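You operate a simulated robot arm through the tools that you are given. There is no shell and no other tool. Be economical: measure what you need, move in short steps, check, and stop when the job is done.

Carry out the task below with a simulated robot arm. There is one attempt and no reset: what you move stays moved.

JOB
Ease the long chain off to 4 on the round gauge, then screw down the yellow-topped brass cap.
Fine: green lever to FREE to turn the orange knob, back to HOLD after; the cap goes half a turn.

The check looks at the end state, three seconds after you hand in, the way a careful person would. Anything else that was tipped, shoved, dropped, spilled or broken makes it a failure. Lids that push on must go on centred and level and be pressed home; caps that screw on are set level and turned clockwise until they are tight.

ROBOT AND FRAMES
A 6-joint arm with a two-finger parallel gripper, fixed in place. Base frame: the origin is at the foot of the arm, x ahead of it, y to its left, z up. Units: m, degrees, N and s.
With the tool pointing down near the work surface it reaches from about 0.36 to 0.82 m from the base axis. Its first joint turns from -166.0 to 166.0 degrees. Payload 3.91 kg.
The tool frame sits at the grasp point between the pads (the TCP): z along the fingers, y along the line on which they close. The tips reach 0.03 m beyond it. The gripper opens to 0.11 m. The fingers are 0.02 m wide and 0.01 m thick; the gripper's body (0.048 by 0.112 m) begins 0.055 m behind the TCP.
Orientation is told as [roll, pitch, yaw] about the base's x, y, z axes, in that order, counted from this pose: with the fingers straight down and closing along the base's y, the tool's x points along the base's -x, its y along +y and its z along -z.

CONTROLS
- The arm moves only by the tool jog_arm. Its argument "targets" is a list of rows, each a list of 7 numbers: the shift along the tool's x, y, z in m, then the turn, a rotation vector about the tool's x, y, z in degrees, then the opening in per cent of the stroke, from 0 (shut) to 100 (fully open). In form: [[x, y, z, ax, ay, az, hand], ...]. A call has 1 to 10 rows; each row is the pose to reach, as a shift and turn from the pose commanded when the call began, along the tool's axes at that moment. Each row takes 0.2 s and may step no farther than 0.05 m and 8.6 degrees from the row before; otherwise, or with a gripper value out of range, the whole call is refused. Where a pose cannot be reached the arm comes as near as it can. A force on the tool above 40 N (or 10 N above the force at the start of the call, whichever is more), or a blocked arm, ends the call early, and 0.2 s more pass. The fingers move at their own pace (about 0.045 m/s each) and stop on an object; they squeeze with about 30 N. The grip force told is the motor's: it shows also when the fingers shut on nothing. Time passes only in rows, and 0.2 s behind the last, so rows that repeat a pose let the fingers close. The reply holds the time, the measured pose of the TCP, the force on the tool along the base axes, the opening and the grip force, in the units named above and with some noise, with the torque about the TCP (base axes, N m) and any sound that the robot's microphone picked up.
- Cameras (640 x 400 px; columns grow to the right, rows downward): "scene" is fixed at [0.2246, -0.5033, 1.5599]; the picture's right is [1.00, -0.07, 0.00], its down [-0.03, -0.35, -0.94] and it looks along [0.07, 0.94, -0.35] (base axes); focal length 342 px, centre (320, 200). "wrist" rides on the gripper at [0.077, 0.007, -0.114] in the tool frame; the picture's right is [-0.09, 1.00, 0.00], its down [-0.80, -0.07, -0.59] and it looks along [-0.59, -0.05, 0.80] (tool axes); focal length 270 px, centre (320, 200). There is no depth. A picture from a camera that has moved, and an enlarged one, comes with that camera's place and axes in the base frame and with its lens. The place of the scene camera against the robot may be out by one fixed shift of up to 0.018 m in any direction.
- snapshot(camera): a new picture of that camera. No time passes.
- lift_body(by): slides the trunk up (or, below 0, down) by that many m; the arm rides with it, the base frame stays. It gives what a move gives, with no picture.
- close_up(camera, box): a new picture of the part [left, top, right, bottom] of that camera's present view, enlarged. No time passes.
- hand_in(): hands the job in; it is judged then, once.

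Go step by step. Nothing tells you positions but the pictures and the camera data: compare them with the known pose of the tool, close in by small moves and look again before you grip or let go. The budget is 120 turns and 76 pictures, counting those below and the enlarged ones. Unless the task says otherwise, let go and move clear before handing in, and close with one line.

The tools are called after ">>>" by a JSON object that holds its "fn" and its "kwargs". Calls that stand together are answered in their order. jog_arm: Moves the arm, as the interface text tells. Its arguments: {"type":"object","properties":{"targets":{"type":"array","items":{"type":"array","items":{"type":"number"}}}},"required":["targets"]} The other tools are called the same way: lift_body (by) slides the trunk up or down; snapshot (camera) takes a picture; close_up (camera, box) takes an enlarged picture of a part of a camera's view; hand_in () hands the job in.

At the start:

```text
time_s: 0.0
eef_pos: [0.1935, 0.3555, 1.3636]
orientation: [0.0, 0.0, 0.0]
ft_force: [0.5, 0.5, 0.0]
moment: [-0.02, 0.01, 0.01]
gripper_width: 0.11
gripper_force: 0.0
trunk travel left (down, up): [-0.55, 0.06]
```

scene: 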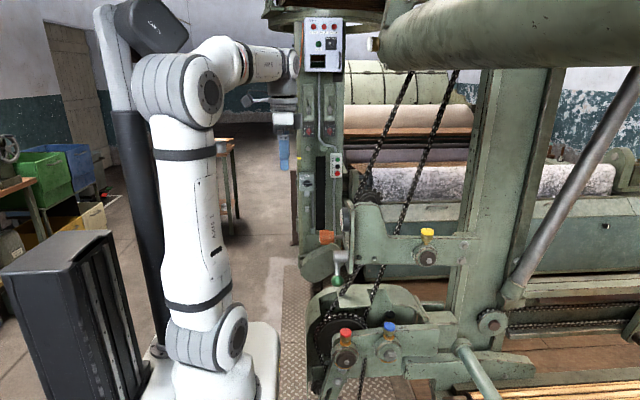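
wrist: 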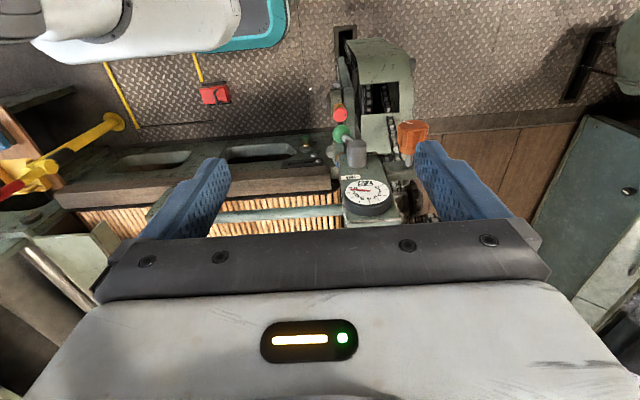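

I see the arm hanging left of the machine, with three coloured caps (yellow, red, blue) on the machine, a green lever, an orange knob, and a round gauge. I'll enlarge those regions first.

>>> {"fn": "close_up", "kwargs": {"camera": "scene", "box": [290, 200, 450, 300]}}

>>> {"fn": "close_up", "kwargs": {"camera": "scene", "box": [290, 290, 450, 390]}}

>>> {"fn": "close_up", "kwargs": {"camera": "wrist", "box": [280, 80, 460, 230]}}

```text
4.00 times, centred on (370, 250) of scene
camera zoom: at [0.2246, -0.5033, 1.5599], right [1.0, -0.07, 0.0], down [-0.03, -0.35, -0.94], along [0.07, 0.94, -0.35], focal length 1370 px, centre (120, 0)
```

zoom: 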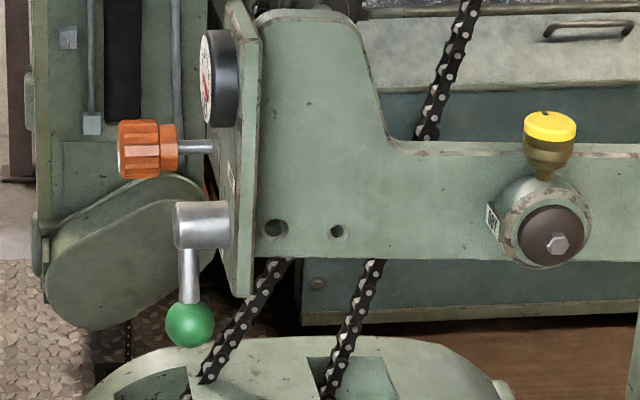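

```text
4.00 times, centred on (370, 340) of scene
camera zoom: at [0.2246, -0.5033, 1.5599], right [1.0, -0.07, 0.0], down [-0.03, -0.35, -0.94], along [0.07, 0.94, -0.35], focal length 1370 px, centre (120, -360)
```

zoom: 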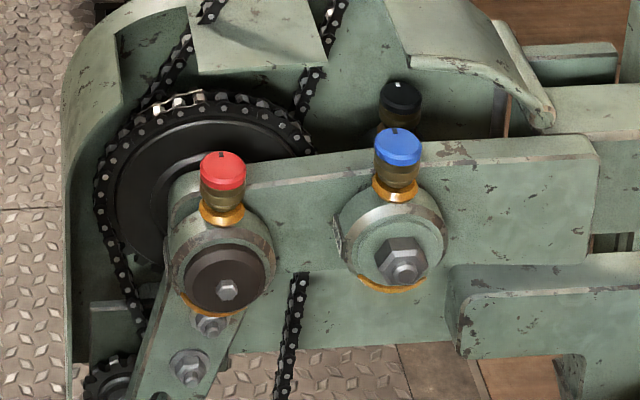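

```text
2.67 times, centred on (370, 155) of wrist
camera zoom: at [0.116, 0.362, 1.4781], right [0.09, 1.0, 0.0], down [0.8, -0.07, 0.59], along [0.59, -0.05, -0.8], focal length 721 px, centre (187, 320)
```

zoom: 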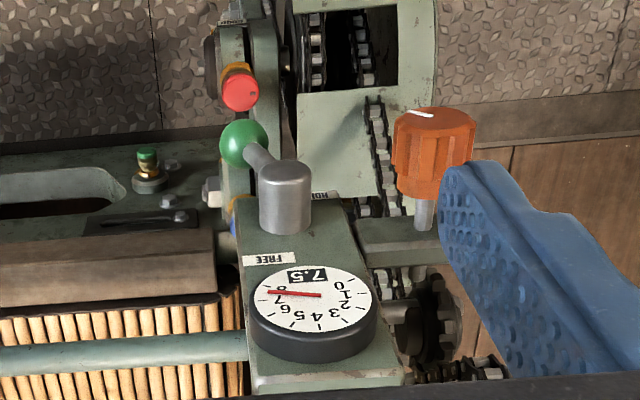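

The gauge is near (0.36, 0.41, 1.15), the lever hub near (0.34, 0.41, 1.02) and the knob near (0.32, 0.50, 1.05), all facing the robot (−x). I'll tip the tool to point along +x so the wrist camera can see the panel head on.

>>> {"fn": "jog_arm", "kwargs": {"targets": [[0, 0, 0, 0, -8, 0, 100], [0, 0, 0, 0, -16, 0, 100], [0, 0, 0, 0, -24, 0, 100], [0, 0, 0, 0, -32, 0, 100], [0, 0, 0, 0, -40, 0, 100]]}}

>>> {"fn": "snapshot", "kwargs": {"camera": "wrist"}}

>>> {"fn": "snapshot", "kwargs": {"camera": "scene"}}

```text
time_s: 1.2
eef_pos: [0.1946, 0.3561, 1.3637]
orientation: [0.1, -40.1, -0.1]
ft_force: [0.7, 0.2, -0.9]
moment: [0.01, -0.02, -0.02]
gripper_width: 0.1099
gripper_force: 0.1
trunk travel left (down, up): [-0.55, 0.06]
```

```text
70 pictures are left
camera wrist: at [0.06, 0.3619, 1.4018], right [0.07, 1.0, 0.06], down [0.23, -0.07, 0.97], along [0.97, -0.05, -0.23], focal length 270 px, centre (320, 200)
```

wrist: 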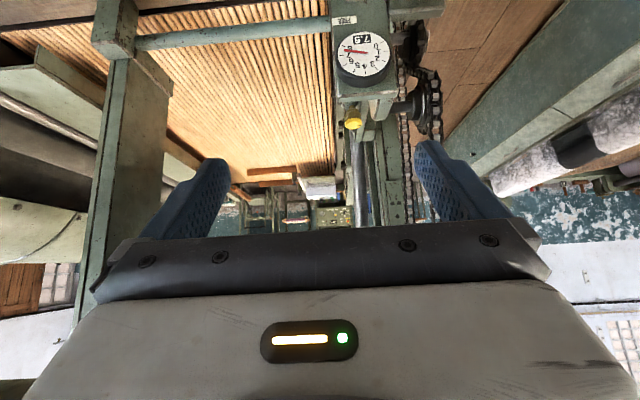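

```text
69 pictures are left
```

scene: 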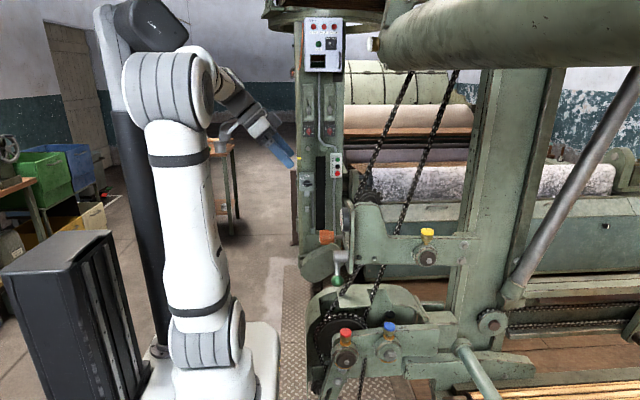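

The yellow cap is about (0.62, 0.417, 1.085). I'll finish tipping to horizontal.

>>> {"fn": "jog_arm", "kwargs": {"targets": [[0, 0, 0, 0, -8.3, 0, 100], [0, 0, 0, 0, -16.6, 0, 100], [0, 0, 0, 0, -25, 0, 100], [0, 0, 0, 0, -33.3, 0, 100], [0, 0, 0, 0, -41.6, 0, 100], [0, 0, 0, 0, -50, 0, 100]]}}

```text
time_s: 2.6
eef_pos: [0.1929, 0.3563, 1.3631]
orientation: [177.9, -89.9, -177.8]
ft_force: [0.3, 1.1, 0.9]
moment: [-0.03, -0.02, 0.01]
gripper_width: 0.11
gripper_force: 0.0
trunk travel left (down, up): [-0.55, 0.06]
```

Horizontal now (tool x down, y = +y, z = +x). I'll lower in front of the panel while keeping back from it.

>>> {"fn": "jog_arm", "kwargs": {"targets": [[0.05, 0, -0.01, 0, 0, 0, 100], [0.1, 0.01, -0.02, 0, 0, 0, 100], [0.14, 0.03, -0.03, 0, 0, 0, 100], [0.18, 0.05, -0.03, 0, 0, 0, 100], [0.22, 0.07, -0.03, 0, 0, 0, 100], [0.26, 0.09, -0.03, 0, 0, 0, 100], [0.29, 0.09, -0.03, 0, 0, 0, 100]]}}

>>> {"fn": "snapshot", "kwargs": {"camera": "wrist"}}

>>> {"fn": "snapshot", "kwargs": {"camera": "scene"}}

```text
refused: row 1 steps farther than a row can; nothing moved
```

```text
68 pictures are left
camera wrist: at [0.0784, 0.3622, 1.2864], right [0.0, 1.0, 0.09], down [-0.6, -0.07, 0.8], along [0.8, -0.05, 0.59], focal length 270 px, centre (320, 200)
```

wrist: 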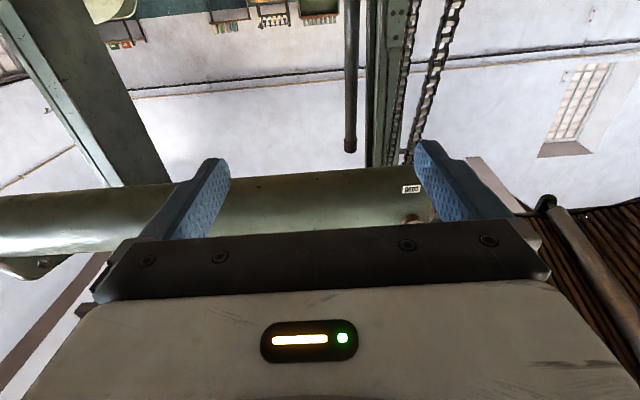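

```text
67 pictures are left
```

scene: 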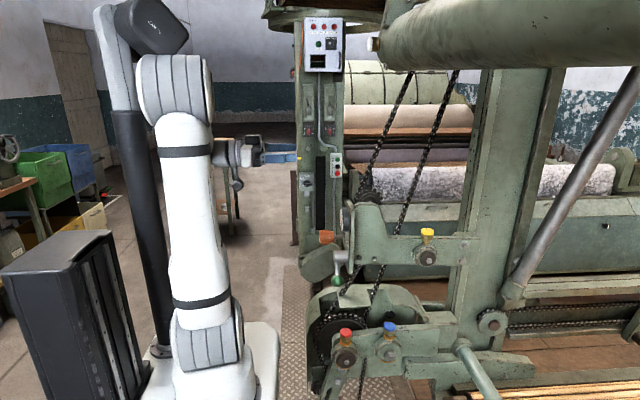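

A row was too long; I'll redo it with smaller steps.

>>> {"fn": "jog_arm", "kwargs": {"targets": [[0.04, 0.01, -0.01, 0, 0, 0, 100], [0.08, 0.02, -0.02, 0, 0, 0, 100], [0.12, 0.03, -0.03, 0, 0, 0, 100], [0.16, 0.045, -0.03, 0, 0, 0, 100], [0.2, 0.06, -0.03, 0, 0, 0, 100], [0.24, 0.075, -0.03, 0, 0, 0, 100], [0.28, 0.09, -0.03, 0, 0, 0, 100]]}}

```text
time_s: 4.2
eef_pos: [0.1638, 0.448, 1.0835]
orientation: [-86.2, -90.0, 86.2]
ft_force: [-0.1, 0.1, -0.7]
moment: [-0.03, -0.01, -0.01]
gripper_width: 0.1098
gripper_force: 0.0
trunk travel left (down, up): [-0.55, 0.06]
```

>>> {"fn": "snapshot", "kwargs": {"camera": "wrist"}}

```text
66 pictures are left
camera wrist: at [0.0482, 0.4535, 1.0058], right [0.0, 1.0, 0.09], down [-0.59, -0.07, 0.8], along [0.8, -0.05, 0.59], focal length 270 px, centre (320, 200)
```

wrist: 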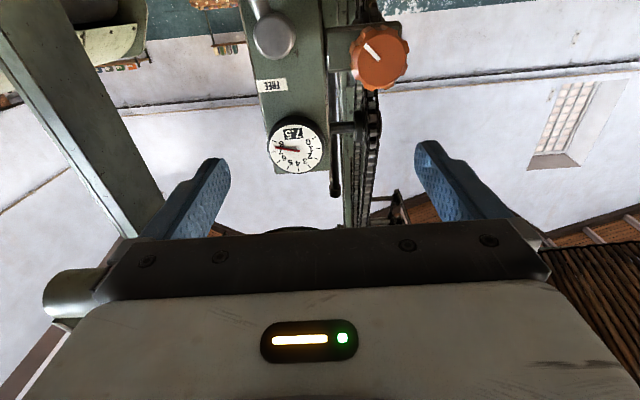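

The panel is clearly visible; the knob is confirmed at about (0.32, 0.503, 1.05) and the hub at y 0.41, z 1.025. I'll go lower to see the lever and its labels.

>>> {"fn": "jog_arm", "kwargs": {"targets": [[0.04, -0.01, 0, 0, 0, 0, 100], [0.08, -0.02, 0, 0, 0, 0, 100], [0.11, -0.02, 0, 0, 0, 0, 100]]}}

```text
time_s: 5.0
eef_pos: [0.163, 0.4257, 0.974]
orientation: [90.3, -90.0, -90.3]
ft_force: [0.9, 0.2, 0.6]
moment: [0.0, -0.02, 0.0]
gripper_width: 0.1103
gripper_force: 0.0
trunk travel left (down, up): [-0.55, 0.06]
```

>>> {"fn": "close_up", "kwargs": {"camera": "wrist", "box": [200, 40, 440, 190]}}

```text
2.67 times, centred on (320, 115) of wrist
camera zoom: at [0.0489, 0.4321, 0.8968], right [0.0, 1.0, 0.09], down [-0.59, -0.07, 0.8], along [0.8, -0.05, 0.59], focal length 721 px, centre (320, 427)
```

zoom: 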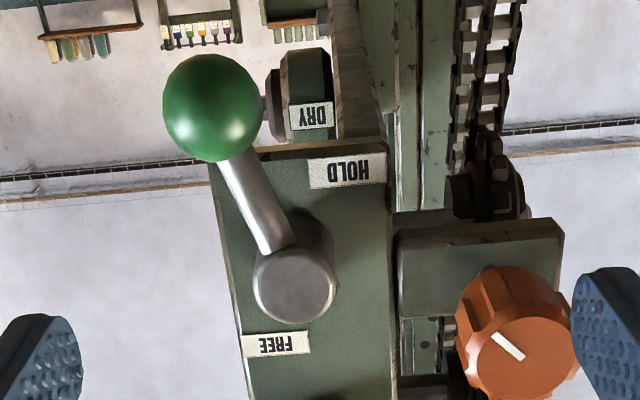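

The lever hangs near HOLD with its ball at about (0.338, 0.386, 0.957) and its hub at (0.33, 0.411, 1.028); FREE is up on the −y side. I'll line up in front of the ball with the fingers turned to the lever's slant.

>>> {"fn": "jog_arm", "kwargs": {"targets": [[0.006, -0.015, 0.02, 0, 0, -6.5, 80], [0.012, -0.03, 0.04, 0, 0, -13, 70], [0.017, -0.04, 0.06, 0, 0, -19, 60], [0.017, -0.04, 0.08, 0, 0, -19, 60]]}}

```text
time_s: 6.0
eef_pos: [0.2443, 0.3849, 0.9579]
orientation: [-89.9, -70.8, 89.8]
ft_force: [0.6, -0.2, 1.0]
moment: [-0.01, 0.0, -0.04]
gripper_width: 0.0657
gripper_force: 0.1
trunk travel left (down, up): [-0.55, 0.06]
```

Now a look from here to check alignment before moving in.

>>> {"fn": "snapshot", "kwargs": {"camera": "wrist"}}

>>> {"fn": "close_up", "kwargs": {"camera": "scene", "box": [250, 210, 410, 310]}}

```text
64 pictures are left
camera wrist: at [0.1293, 0.3663, 0.8819], right [0.0, 0.97, -0.24], down [-0.59, 0.2, 0.78], along [0.8, 0.14, 0.58], focal length 270 px, centre (320, 200)
```

wrist: 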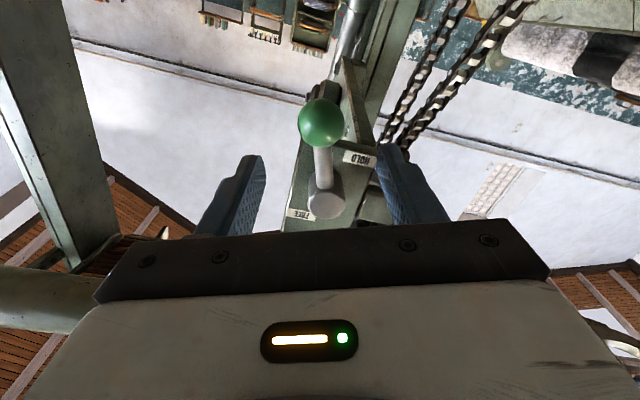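

```text
4.00 times, centred on (330, 260) of scene
camera zoom: at [0.2246, -0.5033, 1.5599], right [1.0, -0.07, 0.0], down [-0.03, -0.35, -0.94], along [0.07, 0.94, -0.35], focal length 1370 px, centre (280, -40)
```

zoom: 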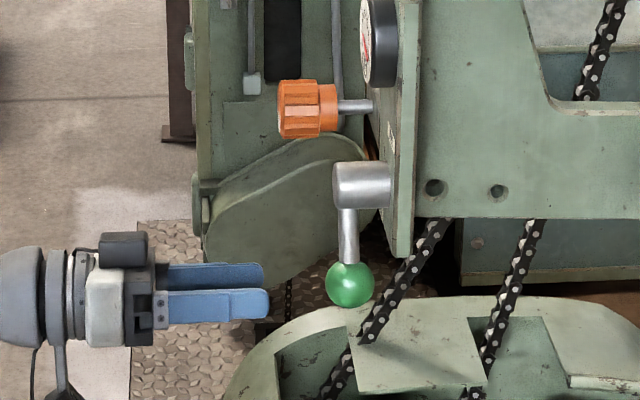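

Alignment is good. Moving in over the ball and closing.

>>> {"fn": "jog_arm", "kwargs": {"targets": [[0, 0, 0.03, 0, 0, 0, 60], [0, 0, 0.06, 0, 0, 0, 60], [0, 0, 0.085, 0, 0, 0, 60], [0, 0, 0.085, 0, 0, 0, 30], [0, 0, 0.085, 0, 0, 0, 20], [0, 0, 0.085, 0, 0, 0, 20], [0, 0, 0.085, 0, 0, 0, 20]]}}

```text
time_s: 7.6
eef_pos: [0.3283, 0.3846, 0.9571]
orientation: [-90.0, -71.0, 90.0]
ft_force: [-1.0, 1.9, 0.0]
moment: [-0.06, -0.03, 0.09]
gripper_width: 0.0368
gripper_force: 44.3
trunk travel left (down, up): [-0.55, 0.06]
```

Ball gripped (36.8 mm). I'll swing it up on the −y side along the arc in small steps.

>>> {"fn": "jog_arm", "kwargs": {"targets": [[-0.00074, -0.01053, 0, 0, 0, -8, 20], [-0.00293, -0.02087, 0, 0, 0, -16, 20], [-0.00654, -0.03079, 0, 0, 0, -24, 20]]}}

```text
time_s: 8.4
eef_pos: [0.3298, 0.3577, 0.9736]
orientation: [-89.9, -46.7, 89.8]
ft_force: [-2.6, -5.6, -5.4]
moment: [0.05, -0.13, 0.33]
gripper_width: 0.0372
gripper_force: 45.4
trunk travel left (down, up): [-0.55, 0.06]
```

The lever follows smoothly. Continuing.

>>> {"fn": "jog_arm", "kwargs": {"targets": [[-0.00074, -0.01053, 0, 0, 0, -8, 20], [-0.00293, -0.02087, 0, 0, 0, -16, 20], [-0.00654, -0.03079, 0, 0, 0, -24, 20], [-0.0115, -0.04011, 0, 0, 0, -32, 20], [-0.01771, -0.04866, 0, 0, 0, -40, 20]]}}

```text
time_s: 9.6
eef_pos: [0.329, 0.3346, 1.0201]
orientation: [-90.0, -6.8, 89.9]
ft_force: [-2.6, -8.3, -4.3]
moment: [-0.19, 0.45, -0.63]
gripper_width: 0.0374
gripper_force: 44.9
trunk travel left (down, up): [-0.55, 0.06]
```

>>> {"fn": "jog_arm", "kwargs": {"targets": [[-0.00074, -0.01053, 0, 0, 0, -8, 20], [-0.00293, -0.02087, 0, 0, 0, -16, 20], [-0.00654, -0.03079, 0, 0, 0, -24, 20]]}}

>>> {"fn": "close_up", "kwargs": {"camera": "scene", "box": [270, 190, 430, 290]}}

```text
time_s: 10.2
eef_pos: [0.3292, 0.3366, 1.0349]
orientation: [-89.2, 9.1, 90.1]
ft_force: [0.0, 2.3, -19.3]
moment: [0.22, -0.04, -0.44]
gripper_width: 0.0373
gripper_force: 44.8
trunk travel left (down, up): [-0.55, 0.06]
stopped in row 3: the force on the tool passed its limit at 50 N (the readings are from after the stop); the commanded pose is now the measured one
```

```text
4.00 times, centred on (350, 240) of scene
camera zoom: at [0.2246, -0.5033, 1.5599], right [1.0, -0.07, 0.0], down [-0.03, -0.35, -0.94], along [0.07, 0.94, -0.35], focal length 1370 px, centre (200, 40)
```

zoom: 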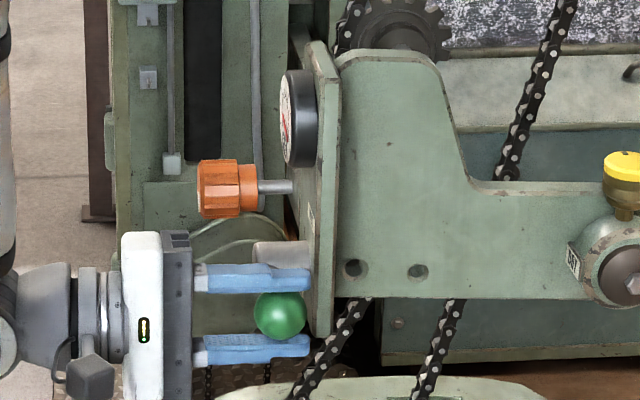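

The lever stopped hard at roughly horizontal (about 76° of travel), which is likely the FREE stop. I'll release, back off and check.

>>> {"fn": "jog_arm", "kwargs": {"targets": [[0, 0, 0, 0, 0, 0, 35], [0, 0, 0, 0, 0, 0, 60], [0, 0, 0, 0, 0, 0, 60], [0, 0, -0.04, 0, 0, 0, 60], [0, 0, -0.08, 0, 0, 0, 60], [0, 0, -0.12, 0, 0, 0, 60], [0, 0, -0.16, 0, 0, 0, 60]]}}

>>> {"fn": "snapshot", "kwargs": {"camera": "wrist"}}

```text
time_s: 11.8
eef_pos: [0.1678, 0.3334, 1.0389]
orientation: [-89.6, 8.8, 90.1]
ft_force: [-0.3, 0.0, 0.7]
moment: [-0.03, 0.03, 0.0]
gripper_width: 0.066
gripper_force: 0.1
trunk travel left (down, up): [-0.55, 0.06]
```

```text
61 pictures are left
camera wrist: at [0.0528, 0.2558, 1.0442], right [-0.01, -0.07, -1.0], down [-0.59, 0.8, -0.05], along [0.8, 0.59, -0.05], focal length 270 px, centre (320, 200)
```

wrist: 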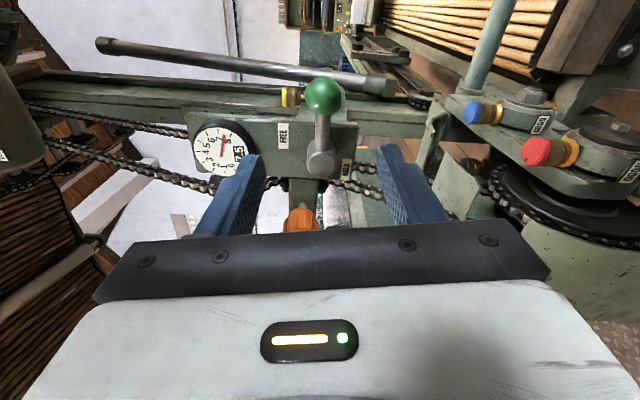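

The lever now rests horizontally beside FREE. Next I'll slide across to the knob, unrolling the wrist as I go, and look at it closely.

>>> {"fn": "jog_arm", "kwargs": {"targets": [[-0.0163, -0.0037, 0, 0, 0, 8, 60], [-0.0326, -0.0074, 0, 0, 0, 16, 70], [-0.0489, -0.0111, 0, 0, 0, 24, 80], [-0.0652, -0.0148, 0, 0, 0, 32, 90], [-0.0815, -0.0185, 0, 0, 0, 40, 90], [-0.0978, -0.0222, 0, 0, 0, 48, 90], [-0.1141, -0.0259, 0, 0, 0, 56, 90], [-0.1304, -0.0296, 0, 0, 0, 64, 90], [-0.1467, -0.0333, 0, 0, 0, 72, 90], [-0.163, -0.037, 0, 0, 0, 80, 90]]}}

>>> {"fn": "snapshot", "kwargs": {"camera": "wrist"}}

```text
time_s: 14.0
eef_pos: [0.1689, 0.5011, 1.0497]
orientation: [-88.3, -71.2, 88.3]
ft_force: [0.4, 0.6, 0.5]
moment: [-0.03, -0.02, 0.0]
gripper_width: 0.0988
gripper_force: 0.0
trunk travel left (down, up): [-0.55, 0.06]
```

```text
60 pictures are left
camera wrist: at [0.0527, 0.4823, 0.9745], right [0.0, 0.97, -0.24], down [-0.59, 0.19, 0.79], along [0.81, 0.14, 0.57], focal length 270 px, centre (320, 200)
```

wrist: 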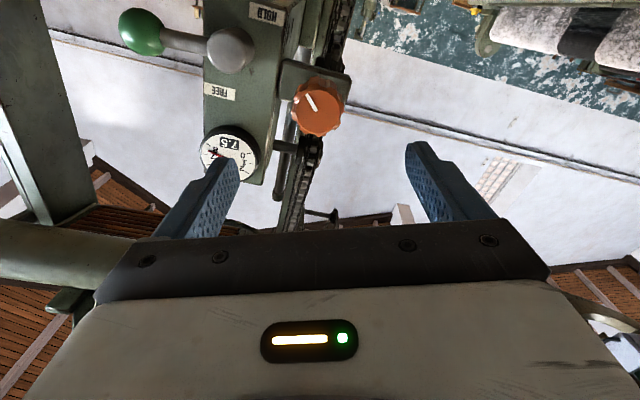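

The gauge still reads 7.5 and the knob axis comes out at y 0.498, z 1.0465. I'll close in on the knob with the wrist rolled a little positive so there is room to turn anticlockwise.

>>> {"fn": "jog_arm", "kwargs": {"targets": [[0.0038, -0.0018, 0.03, 0, 0, 7, 90], [0.0038, -0.0018, 0.06, 0, 0, 14, 90], [0.0038, -0.0018, 0.09, 0, 0, 21, 90], [0.0038, -0.0018, 0.11, 0, 0, 28, 90], [0.0038, -0.0018, 0.128, 0, 0, 28, 90]]}}

>>> {"fn": "close_up", "kwargs": {"camera": "scene", "box": [250, 190, 410, 290]}}

>>> {"fn": "snapshot", "kwargs": {"camera": "wrist"}}

```text
time_s: 15.2
eef_pos: [0.2982, 0.4994, 1.0447]
orientation: [86.1, -80.8, -86.2]
ft_force: [-0.1, 0.1, -0.1]
moment: [-0.01, -0.01, 0.0]
gripper_width: 0.0992
gripper_force: 0.1
trunk travel left (down, up): [-0.55, 0.06]
```

```text
4.00 times, centred on (330, 240) of scene
camera zoom: at [0.2246, -0.5033, 1.5599], right [1.0, -0.07, 0.0], down [-0.03, -0.35, -0.94], along [0.07, 0.94, -0.35], focal length 1370 px, centre (280, 40)
```

zoom: 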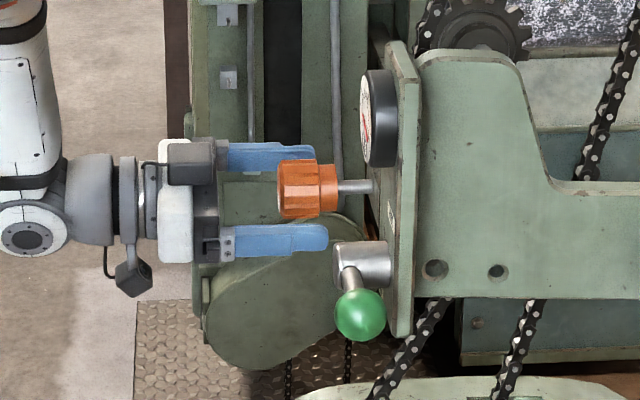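

```text
58 pictures are left
camera wrist: at [0.1811, 0.5168, 0.971], right [0.0, 0.97, 0.25], down [-0.59, -0.2, 0.79], along [0.81, -0.15, 0.57], focal length 270 px, centre (320, 200)
```

wrist: 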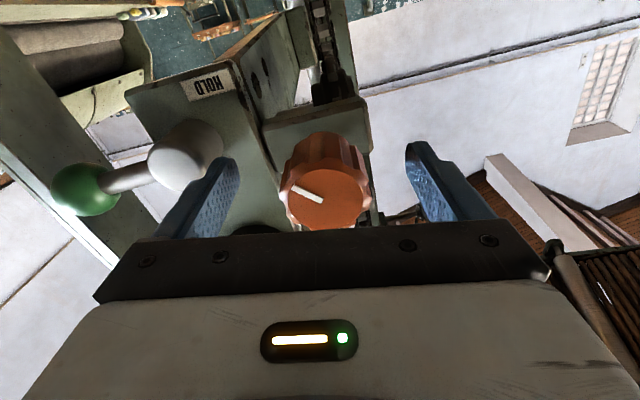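

The fingers straddle the knob evenly. Closing now.

>>> {"fn": "jog_arm", "kwargs": {"targets": [[0, 0, 0, 0, 0, 0, 60], [0, 0, 0, 0, 0, 0, 35], [0, 0, 0, 0, 0, 0, 30], [0, 0, 0, 0, 0, 0, 30], [0, 0, 0, 0, 0, 0, 30]]}}

```text
time_s: 16.4
eef_pos: [0.2972, 0.5009, 1.0455]
orientation: [86.5, -80.8, -86.4]
ft_force: [4.6, 18.1, 7.4]
moment: [-0.1, 0.12, 0.4]
gripper_width: 0.0473
gripper_force: 44.9
trunk travel left (down, up): [-0.55, 0.06]
```

Gripped at 47 mm but with an 18 N sideways bias, so I'll ease over 3 mm and then turn anticlockwise a little.

>>> {"fn": "jog_arm", "kwargs": {"targets": [[0, 0.003, 0, 0, 0, 0, 30], [0, 0.003, 0, 0, 0, -8, 30], [0, 0.003, 0, 0, 0, -16, 30], [0, 0.003, 0, 0, 0, -24, 30]]}}

>>> {"fn": "snapshot", "kwargs": {"camera": "wrist"}}

```text
time_s: 17.4
eef_pos: [0.2972, 0.4989, 1.0458]
orientation: [-87.6, -75.0, 87.5]
ft_force: [-1.9, -16.0, -1.0]
moment: [0.1, -0.82, -0.43]
gripper_width: 0.0474
gripper_force: 44.8
trunk travel left (down, up): [-0.55, 0.06]
```

```text
57 pictures are left
camera wrist: at [0.1805, 0.4848, 0.9701], right [0.0, 0.98, -0.17], down [-0.59, 0.14, 0.8], along [0.81, 0.1, 0.58], focal length 270 px, centre (320, 200)
```

wrist: 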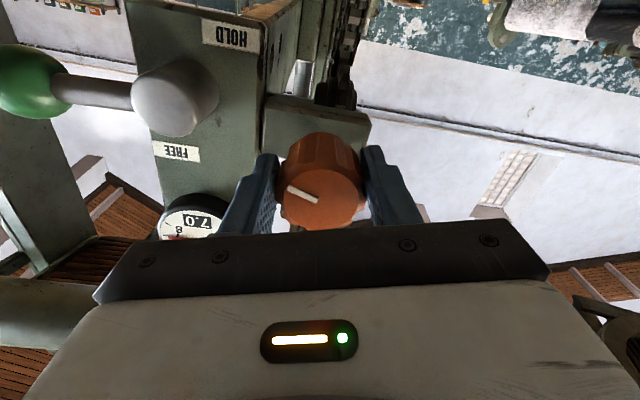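

The window now shows 7.0 after 24°, so anticlockwise is right at about 48° per unit. Continuing, with a slight recentring.

>>> {"fn": "jog_arm", "kwargs": {"targets": [[0, -0.0015, 0, 0, 0, -8, 30], [0, -0.0015, 0, 0, 0, -16, 30], [0, -0.0015, 0, 0, 0, -24, 30], [0, -0.0015, 0, 0, 0, -32, 30], [0, -0.0015, 0, 0, 0, -40, 30], [0, -0.0015, 0, 0, 0, -48, 30]]}}

>>> {"fn": "snapshot", "kwargs": {"camera": "wrist"}}

```text
time_s: 18.8
eef_pos: [0.2963, 0.4951, 1.049]
orientation: [-89.4, -27.2, 89.6]
ft_force: [0.2, -31.6, 11.4]
moment: [0.07, -0.84, -1.59]
gripper_width: 0.0468
gripper_force: 45.6
trunk travel left (down, up): [-0.55, 0.06]
```

```text
56 pictures are left
camera wrist: at [0.1806, 0.4299, 1.0078], right [-0.01, 0.53, -0.85], down [-0.59, 0.68, 0.43], along [0.81, 0.5, 0.31], focal length 270 px, centre (320, 200)
```

wrist: 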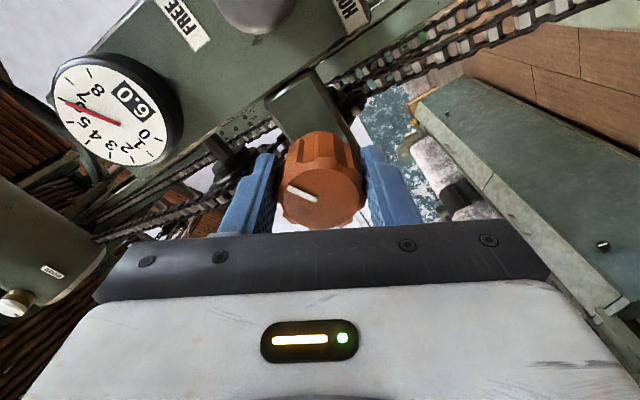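

The gauge is plainly visible at this wrist angle and shows 6.0; the force says the axis sits about 4 mm higher than I thought (z ≈ 1.050). I'll let go, unwind 96° just off the knob, and regrasp so the last turn ends with the gauge in view.

>>> {"fn": "jog_arm", "kwargs": {"targets": [[-0.0019, -0.0037, 0, 0, 0, 0, 60], [-0.0019, -0.0037, 0, 0, 0, 0, 90], [-0.0019, -0.0037, 0, 0, 0, 0, 90], [-0.0019, -0.0037, -0.025, 0, 0, 0, 90], [-0.0019, -0.0037, -0.05, 0, 0, 8, 90], [-0.0019, -0.0037, -0.05, 0, 0, 16, 90], [-0.0019, -0.0037, -0.05, 0, 0, 24, 90], [-0.0019, -0.0037, -0.05, 0, 0, 32, 90], [-0.0019, -0.0037, -0.05, 0, 0, 40, 90], [-0.0019, -0.0037, -0.05, 0, 0, 48, 90]]}}

>>> {"fn": "snapshot", "kwargs": {"camera": "wrist"}}

```text
time_s: 21.0
eef_pos: [0.2466, 0.5004, 1.0503]
orientation: [-87.7, -75.1, 87.7]
ft_force: [0.5, -0.1, -0.3]
moment: [-0.02, -0.01, 0.02]
gripper_width: 0.0991
gripper_force: 0.0
trunk travel left (down, up): [-0.55, 0.06]
```

```text
55 pictures are left
camera wrist: at [0.1308, 0.4863, 0.9751], right [0.0, 0.99, -0.17], down [-0.59, 0.14, 0.8], along [0.81, 0.1, 0.58], focal length 270 px, centre (320, 200)
```

wrist: 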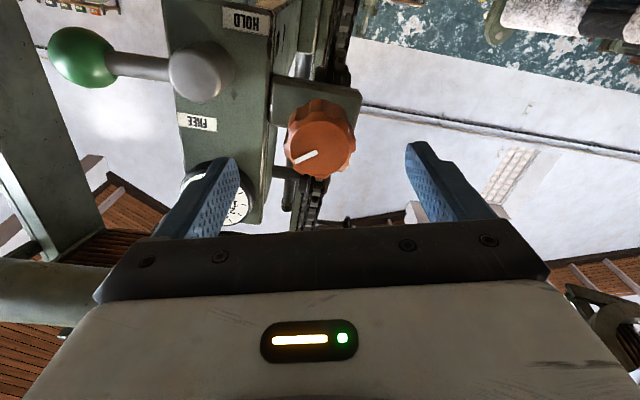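

The knob held its place. Unwinding 48° more, moving in and gripping.

>>> {"fn": "jog_arm", "kwargs": {"targets": [[0, 0, 0, 0, 0, 8, 90], [0, 0, 0, 0, 0, 16, 90], [0, 0, 0, 0, 0, 24, 90], [0, 0, 0, 0, 0, 32, 90], [0, 0, 0, 0, 0, 40, 90], [0, 0, 0.025, 0, 0, 48, 90], [0, 0, 0.05, 0, 0, 48, 90], [0, 0, 0.05, 0, 0, 48, 60], [0, 0, 0.05, 0, 0, 48, 35], [0, 0, 0.05, 0, 0, 48, 30]]}}

```text
time_s: 22.5
eef_pos: [0.2651, 0.5664, 1.1033]
orientation: [87.3, -59.8, -88.3]
ft_force: [-2.8, 2.4, 1.8]
moment: [-0.07, -0.03, -0.07]
gripper_width: 0.0983
gripper_force: 0.0
out of reach, approached as far as the arm can: row 5, 6, 7
trunk travel left (down, up): [-0.55, 0.06]
stopped in row 7: the force on the tool passed its limit at 71 N (the readings are from after the stop); the commanded pose is now the measured one
```

The arm ran into a joint limit near +25° roll and swung aside, touching something. I'll check what happened before moving.

>>> {"fn": "snapshot", "kwargs": {"camera": "wrist"}}

>>> {"fn": "close_up", "kwargs": {"camera": "scene", "box": [230, 165, 430, 290]}}

>>> {"fn": "snapshot", "kwargs": {"camera": "scene"}}

```text
54 pictures are left
camera wrist: at [0.1502, 0.6116, 1.0429], right [0.03, 0.82, 0.58], down [-0.58, -0.46, 0.67], along [0.81, -0.35, 0.47], focal length 270 px, centre (320, 200)
```

wrist: 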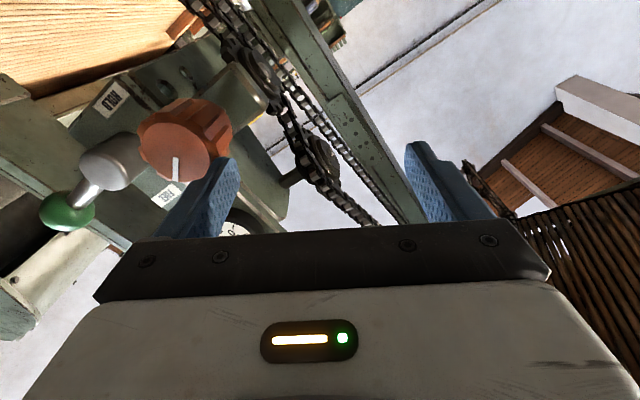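

```text
3.20 times, centred on (330, 228) of scene
camera zoom: at [0.2246, -0.5033, 1.5599], right [1.0, -0.07, 0.0], down [-0.03, -0.35, -0.94], along [0.07, 0.94, -0.35], focal length 1096 px, centre (288, 112)
```

zoom: 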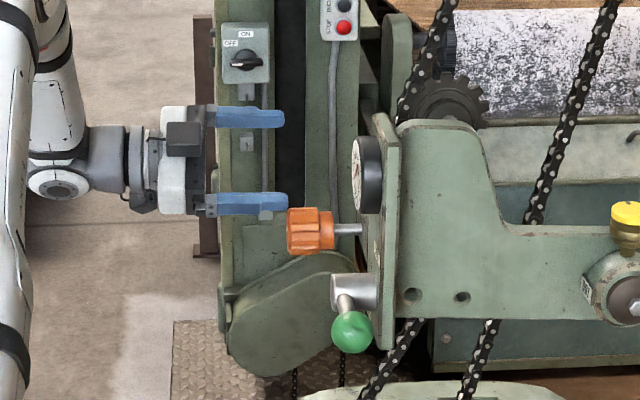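

```text
52 pictures are left
```

scene: 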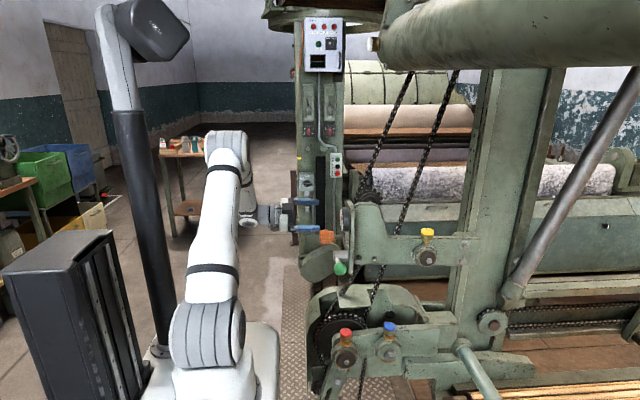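

Nothing looks damaged; a finger seems to have met the knob's side. I'll back straight out first.

>>> {"fn": "jog_arm", "kwargs": {"targets": [[0, 0, -0.03, 0, 0, 0, 90], [0, 0, -0.06, 0, 0, 0, 90]]}}

```text
time_s: 23.1
eef_pos: [0.205, 0.5663, 1.105]
orientation: [87.3, -59.7, -88.4]
ft_force: [-0.9, -0.3, 0.7]
moment: [0.02, 0.01, -0.03]
gripper_width: 0.0989
gripper_force: 0.1
trunk travel left (down, up): [-0.55, 0.06]
```

Backed out cleanly. Now I'll straighten the slight tilt and roll back to −20° in front of the knob.

>>> {"fn": "jog_arm", "kwargs": {"targets": [[0, 0, 0, -1.3, -0.8, 0, 90]]}}

>>> {"fn": "jog_arm", "kwargs": {"targets": [[0, 0, 0, 0, 0, -8, 90], [0, 0, 0, 0, 0, -16, 90], [0.003, -0.017, 0, 0, 0, -24, 90], [0.006, -0.034, 0, 0, 0, -32, 90], [0.009, -0.051, 0, 0, 0, -40, 90], [0.012, -0.068, 0, 0, 0, -45, 90], [0.0142, -0.0847, 0, 0, 0, -50, 90]]}}

>>> {"fn": "snapshot", "kwargs": {"camera": "wrist"}}

```text
time_s: 23.5
eef_pos: [0.2057, 0.5655, 1.107]
orientation: [89.9, -59.9, -90.1]
ft_force: [-0.1, -0.5, 0.2]
moment: [-0.02, -0.01, 0.0]
gripper_width: 0.0991
gripper_force: 0.0
trunk travel left (down, up): [-0.55, 0.06]
```

```text
time_s: 25.1
eef_pos: [0.2051, 0.4998, 1.0512]
orientation: [-90.0, -70.1, 89.8]
ft_force: [0.0, 0.2, 0.1]
moment: [0.0, 0.05, 0.0]
gripper_width: 0.0991
gripper_force: 0.1
trunk travel left (down, up): [-0.55, 0.06]
```

```text
51 pictures are left
camera wrist: at [0.0899, 0.48, 0.9753], right [0.0, 0.97, -0.26], down [-0.59, 0.21, 0.78], along [0.8, 0.15, 0.57], focal length 270 px, centre (320, 200)
```

wrist: 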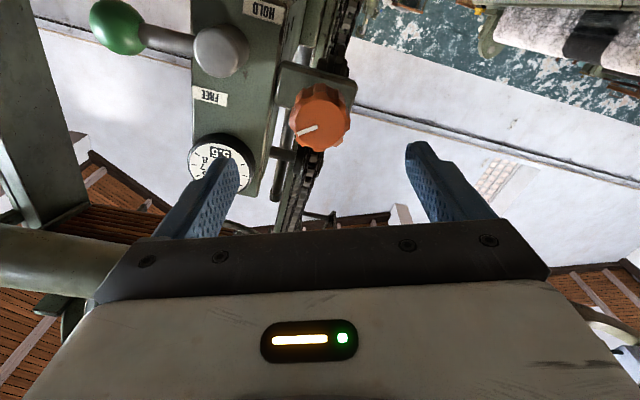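

>>> {"fn": "close_up", "kwargs": {"camera": "wrist", "box": [180, 70, 360, 190]}}

```text
3.33 times, centred on (270, 130) of wrist
camera zoom: at [0.0899, 0.48, 0.9753], right [0.0, 0.97, -0.26], down [-0.59, 0.21, 0.78], along [0.8, 0.15, 0.57], focal length 901 px, centre (487, 433)
```

zoom: 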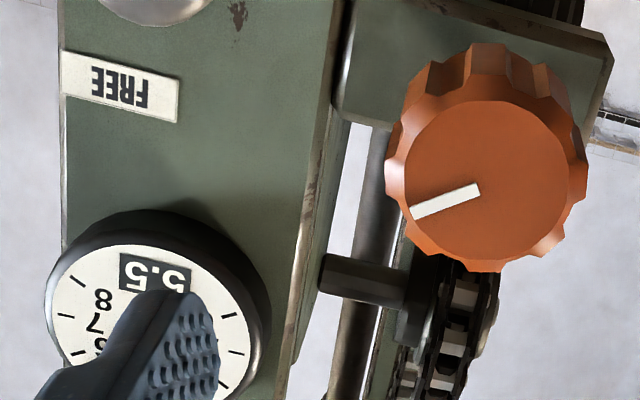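

It reads about 5.5 now (the brush of the finger must have eased it slightly), still above 4. I'll regrasp from 0° roll, which is reachable, and turn from there.

>>> {"fn": "jog_arm", "kwargs": {"targets": [[0, 0, 0.03, 0, 0, 7, 90], [0, 0, 0.055, 0, 0, 14, 90], [0, 0, 0.075, 0, 0, 20, 90], [0, 0, 0.092, 0, 0, 20, 90], [0, 0, 0.092, 0, 0, 20, 60], [0, 0, 0.092, 0, 0, 20, 35], [0, 0, 0.092, 0, 0, 20, 30], [0, 0, 0.092, 0, 0, 20, 30]]}}

```text
time_s: 26.9
eef_pos: [0.2973, 0.4999, 1.0497]
orientation: [89.5, -89.7, -89.7]
ft_force: [1.6, -1.7, -0.1]
moment: [-0.02, -0.13, 0.16]
gripper_width: 0.0473
gripper_force: 35.9
trunk travel left (down, up): [-0.55, 0.06]
```

Centred grip with almost no side load. Turning anticlockwise 48° and reading the gauge.

>>> {"fn": "jog_arm", "kwargs": {"targets": [[0, 0, 0, 0, 0, -8, 30], [0, 0, 0, 0, 0, -16, 30], [0, 0, 0, 0, 0, -24, 30], [0, 0, 0, 0, 0, -32, 30], [0, 0, 0, 0, 0, -40, 30], [0, 0, 0, 0, 0, -48, 30], [0, 0, 0, 0, 0, -52, 30]]}}

>>> {"fn": "close_up", "kwargs": {"camera": "wrist", "box": [20, 0, 420, 250]}}

```text
time_s: 28.5
eef_pos: [0.2958, 0.5003, 1.0506]
orientation: [-90.0, -38.1, 89.8]
ft_force: [3.6, -3.4, 0.9]
moment: [0.04, -0.35, -0.13]
gripper_width: 0.0473
gripper_force: 45.5
trunk travel left (down, up): [-0.55, 0.06]
```

```text
1.60 times, centred on (220, 125) of wrist
camera zoom: at [0.1825, 0.443, 0.9972], right [0.0, 0.68, -0.73], down [-0.59, 0.59, 0.55], along [0.81, 0.43, 0.41], focal length 432 px, centre (480, 320)
```

zoom: 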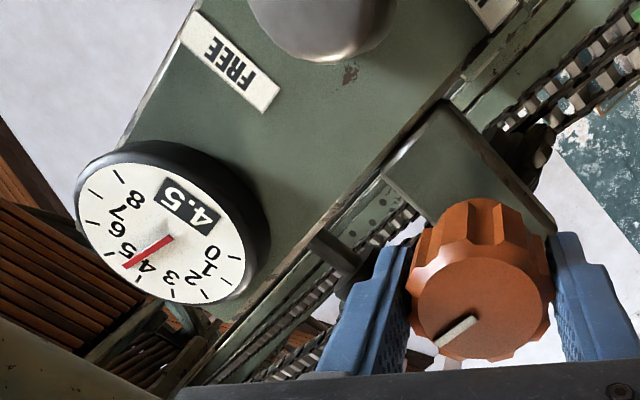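

Now 4.5. Turning another 22°.

>>> {"fn": "jog_arm", "kwargs": {"targets": [[0, 0, 0, 0, 0, -8, 30], [0, 0, 0, 0, 0, -15, 30], [0, 0, 0, 0, 0, -22, 30]]}}

>>> {"fn": "close_up", "kwargs": {"camera": "wrist", "box": [20, 10, 220, 190]}}

```text
time_s: 29.3
eef_pos: [0.2977, 0.4993, 1.0508]
orientation: [-90.1, -16.1, 89.9]
ft_force: [3.7, -4.1, 1.7]
moment: [0.01, -0.34, -0.57]
gripper_width: 0.0473
gripper_force: 45.1
trunk travel left (down, up): [-0.55, 0.06]
```

```text
2.22 times, centred on (120, 100) of wrist
camera zoom: at [0.1824, 0.4272, 1.0223], right [0.0, 0.36, -0.93], down [-0.59, 0.75, 0.29], along [0.81, 0.55, 0.21], focal length 601 px, centre (764, 422)
```

zoom: 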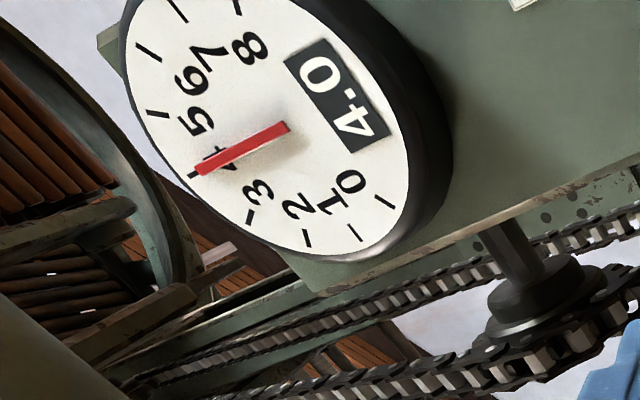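

The needle is on the 4 mark and the window shows 4.0. I'll release gently, back off, and confirm it stayed.

>>> {"fn": "jog_arm", "kwargs": {"targets": [[0, 0, 0, 0, 0, 0, 60], [0, 0, 0, 0, 0, 0, 90], [0, 0, 0, 0, 0, 0, 90], [0, 0, -0.03, 0, 0, 0, 90], [0, 0, -0.06, 0, 0, 0, 90], [0, 0, -0.1, 0, 0, 0, 90], [0, 0, -0.13, 0, 0, 0, 90]]}}

>>> {"fn": "close_up", "kwargs": {"camera": "wrist", "box": [60, 0, 360, 190]}}

```text
time_s: 30.9
eef_pos: [0.1663, 0.5003, 1.0491]
orientation: [-90.0, -16.1, 89.9]
ft_force: [-1.2, 0.6, -0.4]
moment: [0.01, 0.0, 0.02]
gripper_width: 0.099
gripper_force: 0.1
trunk travel left (down, up): [-0.55, 0.06]
```

```text
2.11 times, centred on (210, 95) of wrist
camera zoom: at [0.051, 0.4285, 1.0214], right [0.0, 0.36, -0.93], down [-0.59, 0.75, 0.29], along [0.81, 0.55, 0.22], focal length 569 px, centre (552, 421)
```

zoom: 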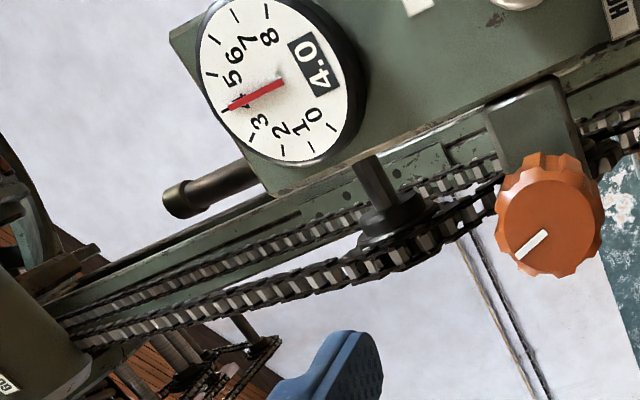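

It stayed at 4. Now back across to the lever ball at about (0.338, 0.335, 1.033).

>>> {"fn": "jog_arm", "kwargs": {"targets": [[0.04, -0.007, 0, 0, 0, -5, 80], [0.08, -0.014, 0, 0, 0, -10, 70], [0.12, -0.021, 0, 0, 0, -15, 60], [0.1635, -0.0296, 0, 0, 0, -20, 60], [0.1635, -0.0296, 0.04, 0, 0, -20, 60], [0.1635, -0.0296, 0.07, 0, 0, -20, 60]]}}

>>> {"fn": "snapshot", "kwargs": {"camera": "wrist"}}

>>> {"fn": "close_up", "kwargs": {"camera": "scene", "box": [250, 200, 410, 300]}}

```text
time_s: 32.3
eef_pos: [0.2374, 0.3353, 1.0318]
orientation: [-89.9, 3.8, 89.9]
ft_force: [-0.3, 0.5, 0.0]
moment: [-0.01, -0.03, -0.04]
gripper_width: 0.0659
gripper_force: 0.0
trunk travel left (down, up): [-0.55, 0.06]
```

```text
46 pictures are left
camera wrist: at [0.1224, 0.2567, 1.0301], right [0.0, 0.02, -1.0], down [-0.59, 0.81, 0.02], along [0.81, 0.59, 0.01], focal length 270 px, centre (320, 200)
```

wrist: 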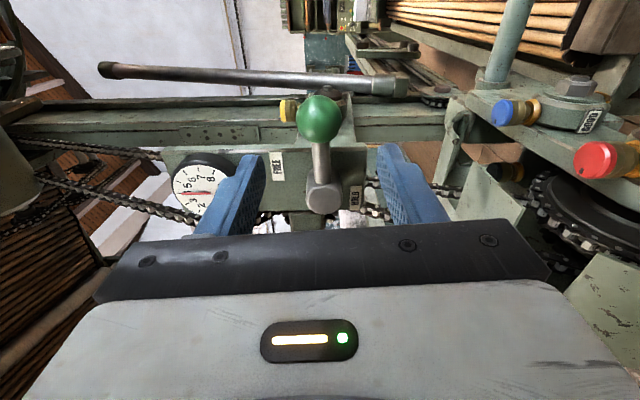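

```text
4.00 times, centred on (330, 250) of scene
camera zoom: at [0.2246, -0.5033, 1.5599], right [1.0, -0.07, 0.0], down [-0.03, -0.35, -0.94], along [0.07, 0.94, -0.35], focal length 1370 px, centre (280, 0)
```

zoom: 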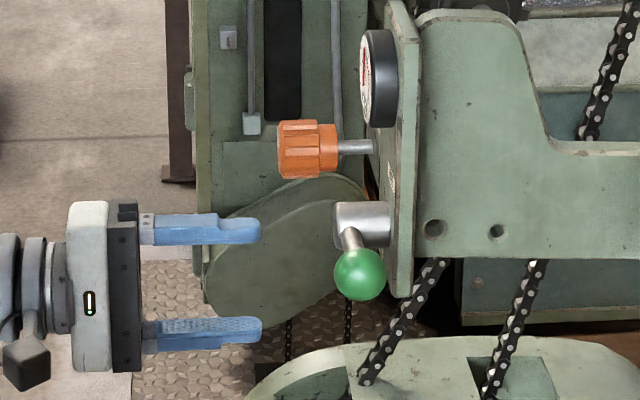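

Aligned. Moving in and gripping the ball.

>>> {"fn": "jog_arm", "kwargs": {"targets": [[0, 0, 0.03, 0, 0, 0, 60], [0, 0, 0.06, 0, 0, 0, 60], [0, 0, 0.091, 0, 0, 0, 60], [0, 0, 0.091, 0, 0, 0, 30], [0, 0, 0.091, 0, 0, 0, 20], [0, 0, 0.091, 0, 0, 0, 20], [0, 0, 0.091, 0, 0, 0, 20]]}}

```text
time_s: 33.9
eef_pos: [0.3283, 0.335, 1.0332]
orientation: [-90.0, 3.7, 89.9]
ft_force: [-0.8, 0.1, -0.5]
moment: [0.04, 0.04, 0.37]
gripper_width: 0.0371
gripper_force: 45.1
trunk travel left (down, up): [-0.55, 0.06]
```

Gripped. Swinging back down toward HOLD.

>>> {"fn": "jog_arm", "kwargs": {"targets": [[-0.00074, 0.01053, 0, 0, 0, 8, 20], [-0.00293, 0.02087, 0, 0, 0, 16, 20], [-0.00654, 0.03079, 0, 0, 0, 24, 20], [-0.0115, 0.04011, 0, 0, 0, 32, 20], [-0.01771, 0.04866, 0, 0, 0, 40, 20]]}}

>>> {"fn": "jog_arm", "kwargs": {"targets": [[-0.00074, 0.01053, 0, 0, 0, 8, 20], [-0.00293, 0.02087, 0, 0, 0, 16, 20], [-0.00654, 0.03079, 0, 0, 0, 24, 20], [-0.0115, 0.04011, 0, 0, 0, 32, 20]]}}

```text
time_s: 35.1
eef_pos: [0.3291, 0.3511, 0.9841]
orientation: [-90.1, -36.5, 90.1]
ft_force: [0.3, 10.1, 9.6]
moment: [0.15, 0.09, -0.65]
gripper_width: 0.0372
gripper_force: 44.3
trunk travel left (down, up): [-0.55, 0.06]
```

```text
time_s: 36.1
eef_pos: [0.3284, 0.383, 0.9603]
orientation: [-90.5, -68.4, 90.4]
ft_force: [7.8, 11.6, 31.2]
moment: [0.01, -0.39, 0.11]
gripper_width: 0.0375
gripper_force: 44.8
trunk travel left (down, up): [-0.55, 0.06]
```

Almost back at the original HOLD position; nudging gently into the stop.

>>> {"fn": "jog_arm", "kwargs": {"targets": [[0.0015, 0.004, 0, 0, 0, 3, 20], [0.0015, 0.007, 0, 0, 0, 4, 20]]}}

>>> {"fn": "close_up", "kwargs": {"camera": "scene", "box": [250, 200, 410, 300]}}

```text
time_s: 36.7
eef_pos: [0.328, 0.3865, 0.9558]
orientation: [-90.8, -72.3, 90.5]
ft_force: [5.3, -2.3, 34.8]
moment: [-0.05, -0.28, -0.06]
gripper_width: 0.0374
gripper_force: 44.9
trunk travel left (down, up): [-0.55, 0.06]
```

```text
4.00 times, centred on (330, 250) of scene
camera zoom: at [0.2246, -0.5033, 1.5599], right [1.0, -0.07, 0.0], down [-0.03, -0.35, -0.94], along [0.07, 0.94, -0.35], focal length 1370 px, centre (280, 0)
```

zoom: 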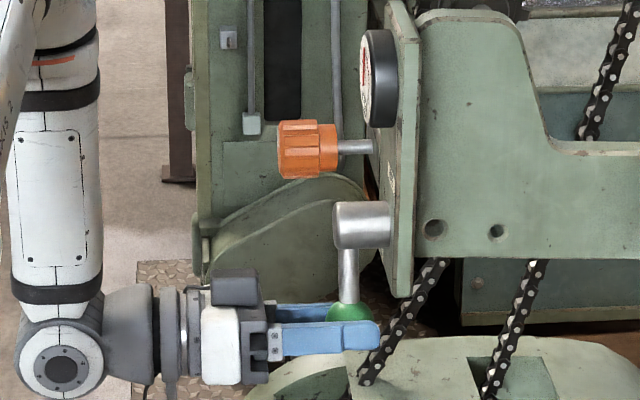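

>>> {"fn": "jog_arm", "kwargs": {"targets": [[-0.004, 0.004, 0, 0, 0, 2, 20], [-0.004, 0.008, 0, 0, 0, 4, 20]]}}

```text
time_s: 37.3
eef_pos: [0.3275, 0.3874, 0.955]
orientation: [-90.3, -75.5, 89.2]
ft_force: [-4.8, -21.6, 13.5]
moment: [-0.25, -0.67, -0.61]
gripper_width: 0.0378
gripper_force: 45.0
trunk travel left (down, up): [-0.55, 0.06]
stopped in row 2: the force on the tool passed its limit at 48 N (the readings are from after the stop); the commanded pose is now the measured one
```

At the HOLD stop now. Releasing, backing out and checking lever and gauge.

>>> {"fn": "jog_arm", "kwargs": {"targets": [[0, 0, 0, 0, 0, 0, 35], [0, 0, 0, 0, 0, 0, 60], [0, 0, 0, 0, 0, 0, 60], [0, 0, -0.04, 0, 0, 0, 60], [0, 0, -0.08, 0, 0, 0, 60], [0, 0, -0.12, 0, 0, 0, 60], [0, 0, -0.16, 0, 0, 0, 60]]}}

>>> {"fn": "close_up", "kwargs": {"camera": "wrist", "box": [160, 40, 460, 230]}}

```text
time_s: 38.9
eef_pos: [0.1687, 0.3945, 0.9551]
orientation: [-89.8, -75.5, 89.0]
ft_force: [0.0, -0.1, -0.2]
moment: [0.01, -0.02, -0.01]
gripper_width: 0.066
gripper_force: 0.0
trunk travel left (down, up): [-0.55, 0.06]
```

```text
2.11 times, centred on (310, 135) of wrist
camera zoom: at [0.0531, 0.3821, 0.8788], right [0.01, 0.99, -0.16], down [-0.59, 0.14, 0.79], along [0.81, 0.09, 0.59], focal length 569 px, centre (341, 337)
```

zoom: 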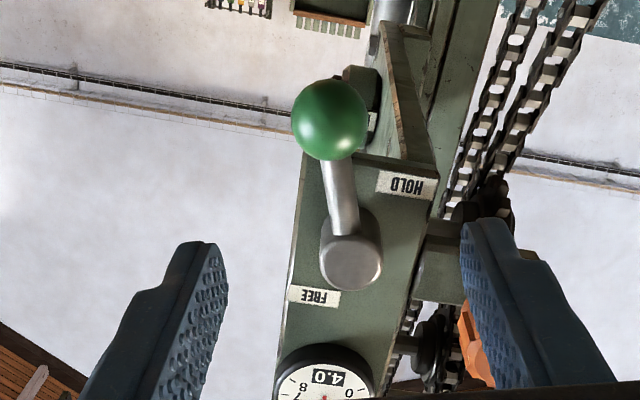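

The lever is back at HOLD and the gauge stays at 4.0. Now I'll go up clear of the panel, then tip the tool down for the yellow cap at about (0.62, 0.417, 1.085).

>>> {"fn": "jog_arm", "kwargs": {"targets": [[-0.0415, -0.0107, 0, 0, 0, 2, 60], [-0.083, -0.0214, 0, 0, 0, 4, 60], [-0.1245, -0.0321, 0, 0, 0, 6, 60], [-0.166, -0.0428, 0, 0, 0, 8, 60], [-0.2075, -0.0535, 0, 0, 0, 10, 60], [-0.249, -0.0642, 0, 0, 0, 12, 60], [-0.2905, -0.075, 0, 0, 0, 14.5, 60], [-0.33, -0.085, 0, 0, 0, 14.5, 60], [-0.37, -0.095, 0, 0, 0, 14.5, 60]]}}

>>> {"fn": "jog_arm", "kwargs": {"targets": [[0, 0, 0, 0, 8.5, 0, 60], [0, 0, 0, 0, 17, 0, 60], [0, 0, 0, 0, 25.5, 0, 60], [0, 0, 0, 0, 34, 0, 60], [0, 0, 0, 0, 42.5, 0, 60], [0, 0, 0, 0, 51, 0, 60], [0, 0, 0, 0, 59.5, 0, 60], [0, 0, 0, 0, 68, 0, 60], [0, 0, 0, 0, 76.5, 0, 60], [0, 0, 0, 0, 85, 0, 60]]}}

```text
time_s: 40.9
eef_pos: [0.1696, 0.3941, 1.3381]
orientation: [-3.5, -89.9, 2.7]
ft_force: [0.8, 0.1, -1.3]
moment: [-0.04, 0.02, -0.01]
gripper_width: 0.0661
gripper_force: 0.0
trunk travel left (down, up): [-0.55, 0.06]
```

```text
time_s: 43.1
eef_pos: [0.1692, 0.3939, 1.335]
orientation: [0.1, -4.7, -0.7]
ft_force: [-0.6, -0.3, 0.1]
moment: [-0.03, -0.02, -0.02]
gripper_width: 0.0659
gripper_force: 0.2
trunk travel left (down, up): [-0.55, 0.06]
```

>>> {"fn": "jog_arm", "kwargs": {"targets": [[0, 0, 0, 0, 4.7, -0.7, 60]]}}

>>> {"fn": "jog_arm", "kwargs": {"targets": [[-0.045, 0, 0, 0, 0, 0, 60], [-0.09, 0, 0, 0, 0, 0, 60], [-0.135, 0, 0, 0, 0, 0, 60], [-0.18, 0, 0, 0, 0, 0, 60], [-0.225, 0, 0, 0, 0, 0, 60], [-0.27, 0, 0, 0, 0, 0, 60]]}}

>>> {"fn": "snapshot", "kwargs": {"camera": "wrist"}}

>>> {"fn": "snapshot", "kwargs": {"camera": "scene"}}

```text
time_s: 43.5
eef_pos: [0.1704, 0.3948, 1.3364]
orientation: [0.0, -0.1, -0.1]
ft_force: [-1.0, 0.1, -0.3]
moment: [0.03, -0.02, 0.02]
gripper_width: 0.0659
gripper_force: 0.1
trunk travel left (down, up): [-0.55, 0.06]
```

```text
time_s: 44.9
eef_pos: [0.4407, 0.3944, 1.3341]
orientation: [-0.2, -0.1, 0.0]
ft_force: [-0.4, 0.3, 0.3]
moment: [0.0, 0.04, 0.02]
gripper_width: 0.066
gripper_force: 0.0
trunk travel left (down, up): [-0.55, 0.06]
```

```text
42 pictures are left
camera wrist: at [0.3637, 0.4, 1.4489], right [0.09, 1.0, 0.0], down [0.8, -0.07, 0.6], along [0.59, -0.05, -0.8], focal length 270 px, centre (320, 200)
```

wrist: 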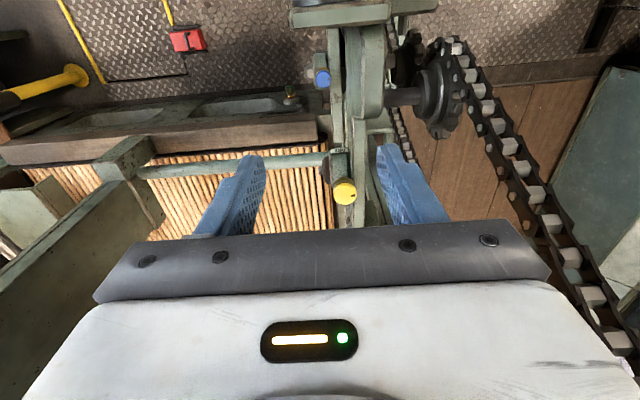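

```text
41 pictures are left
```

scene: 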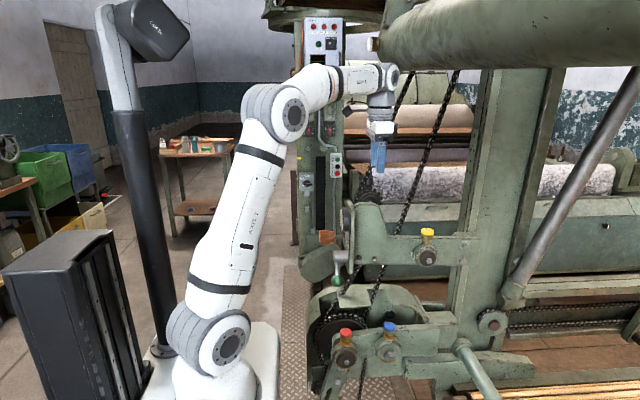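

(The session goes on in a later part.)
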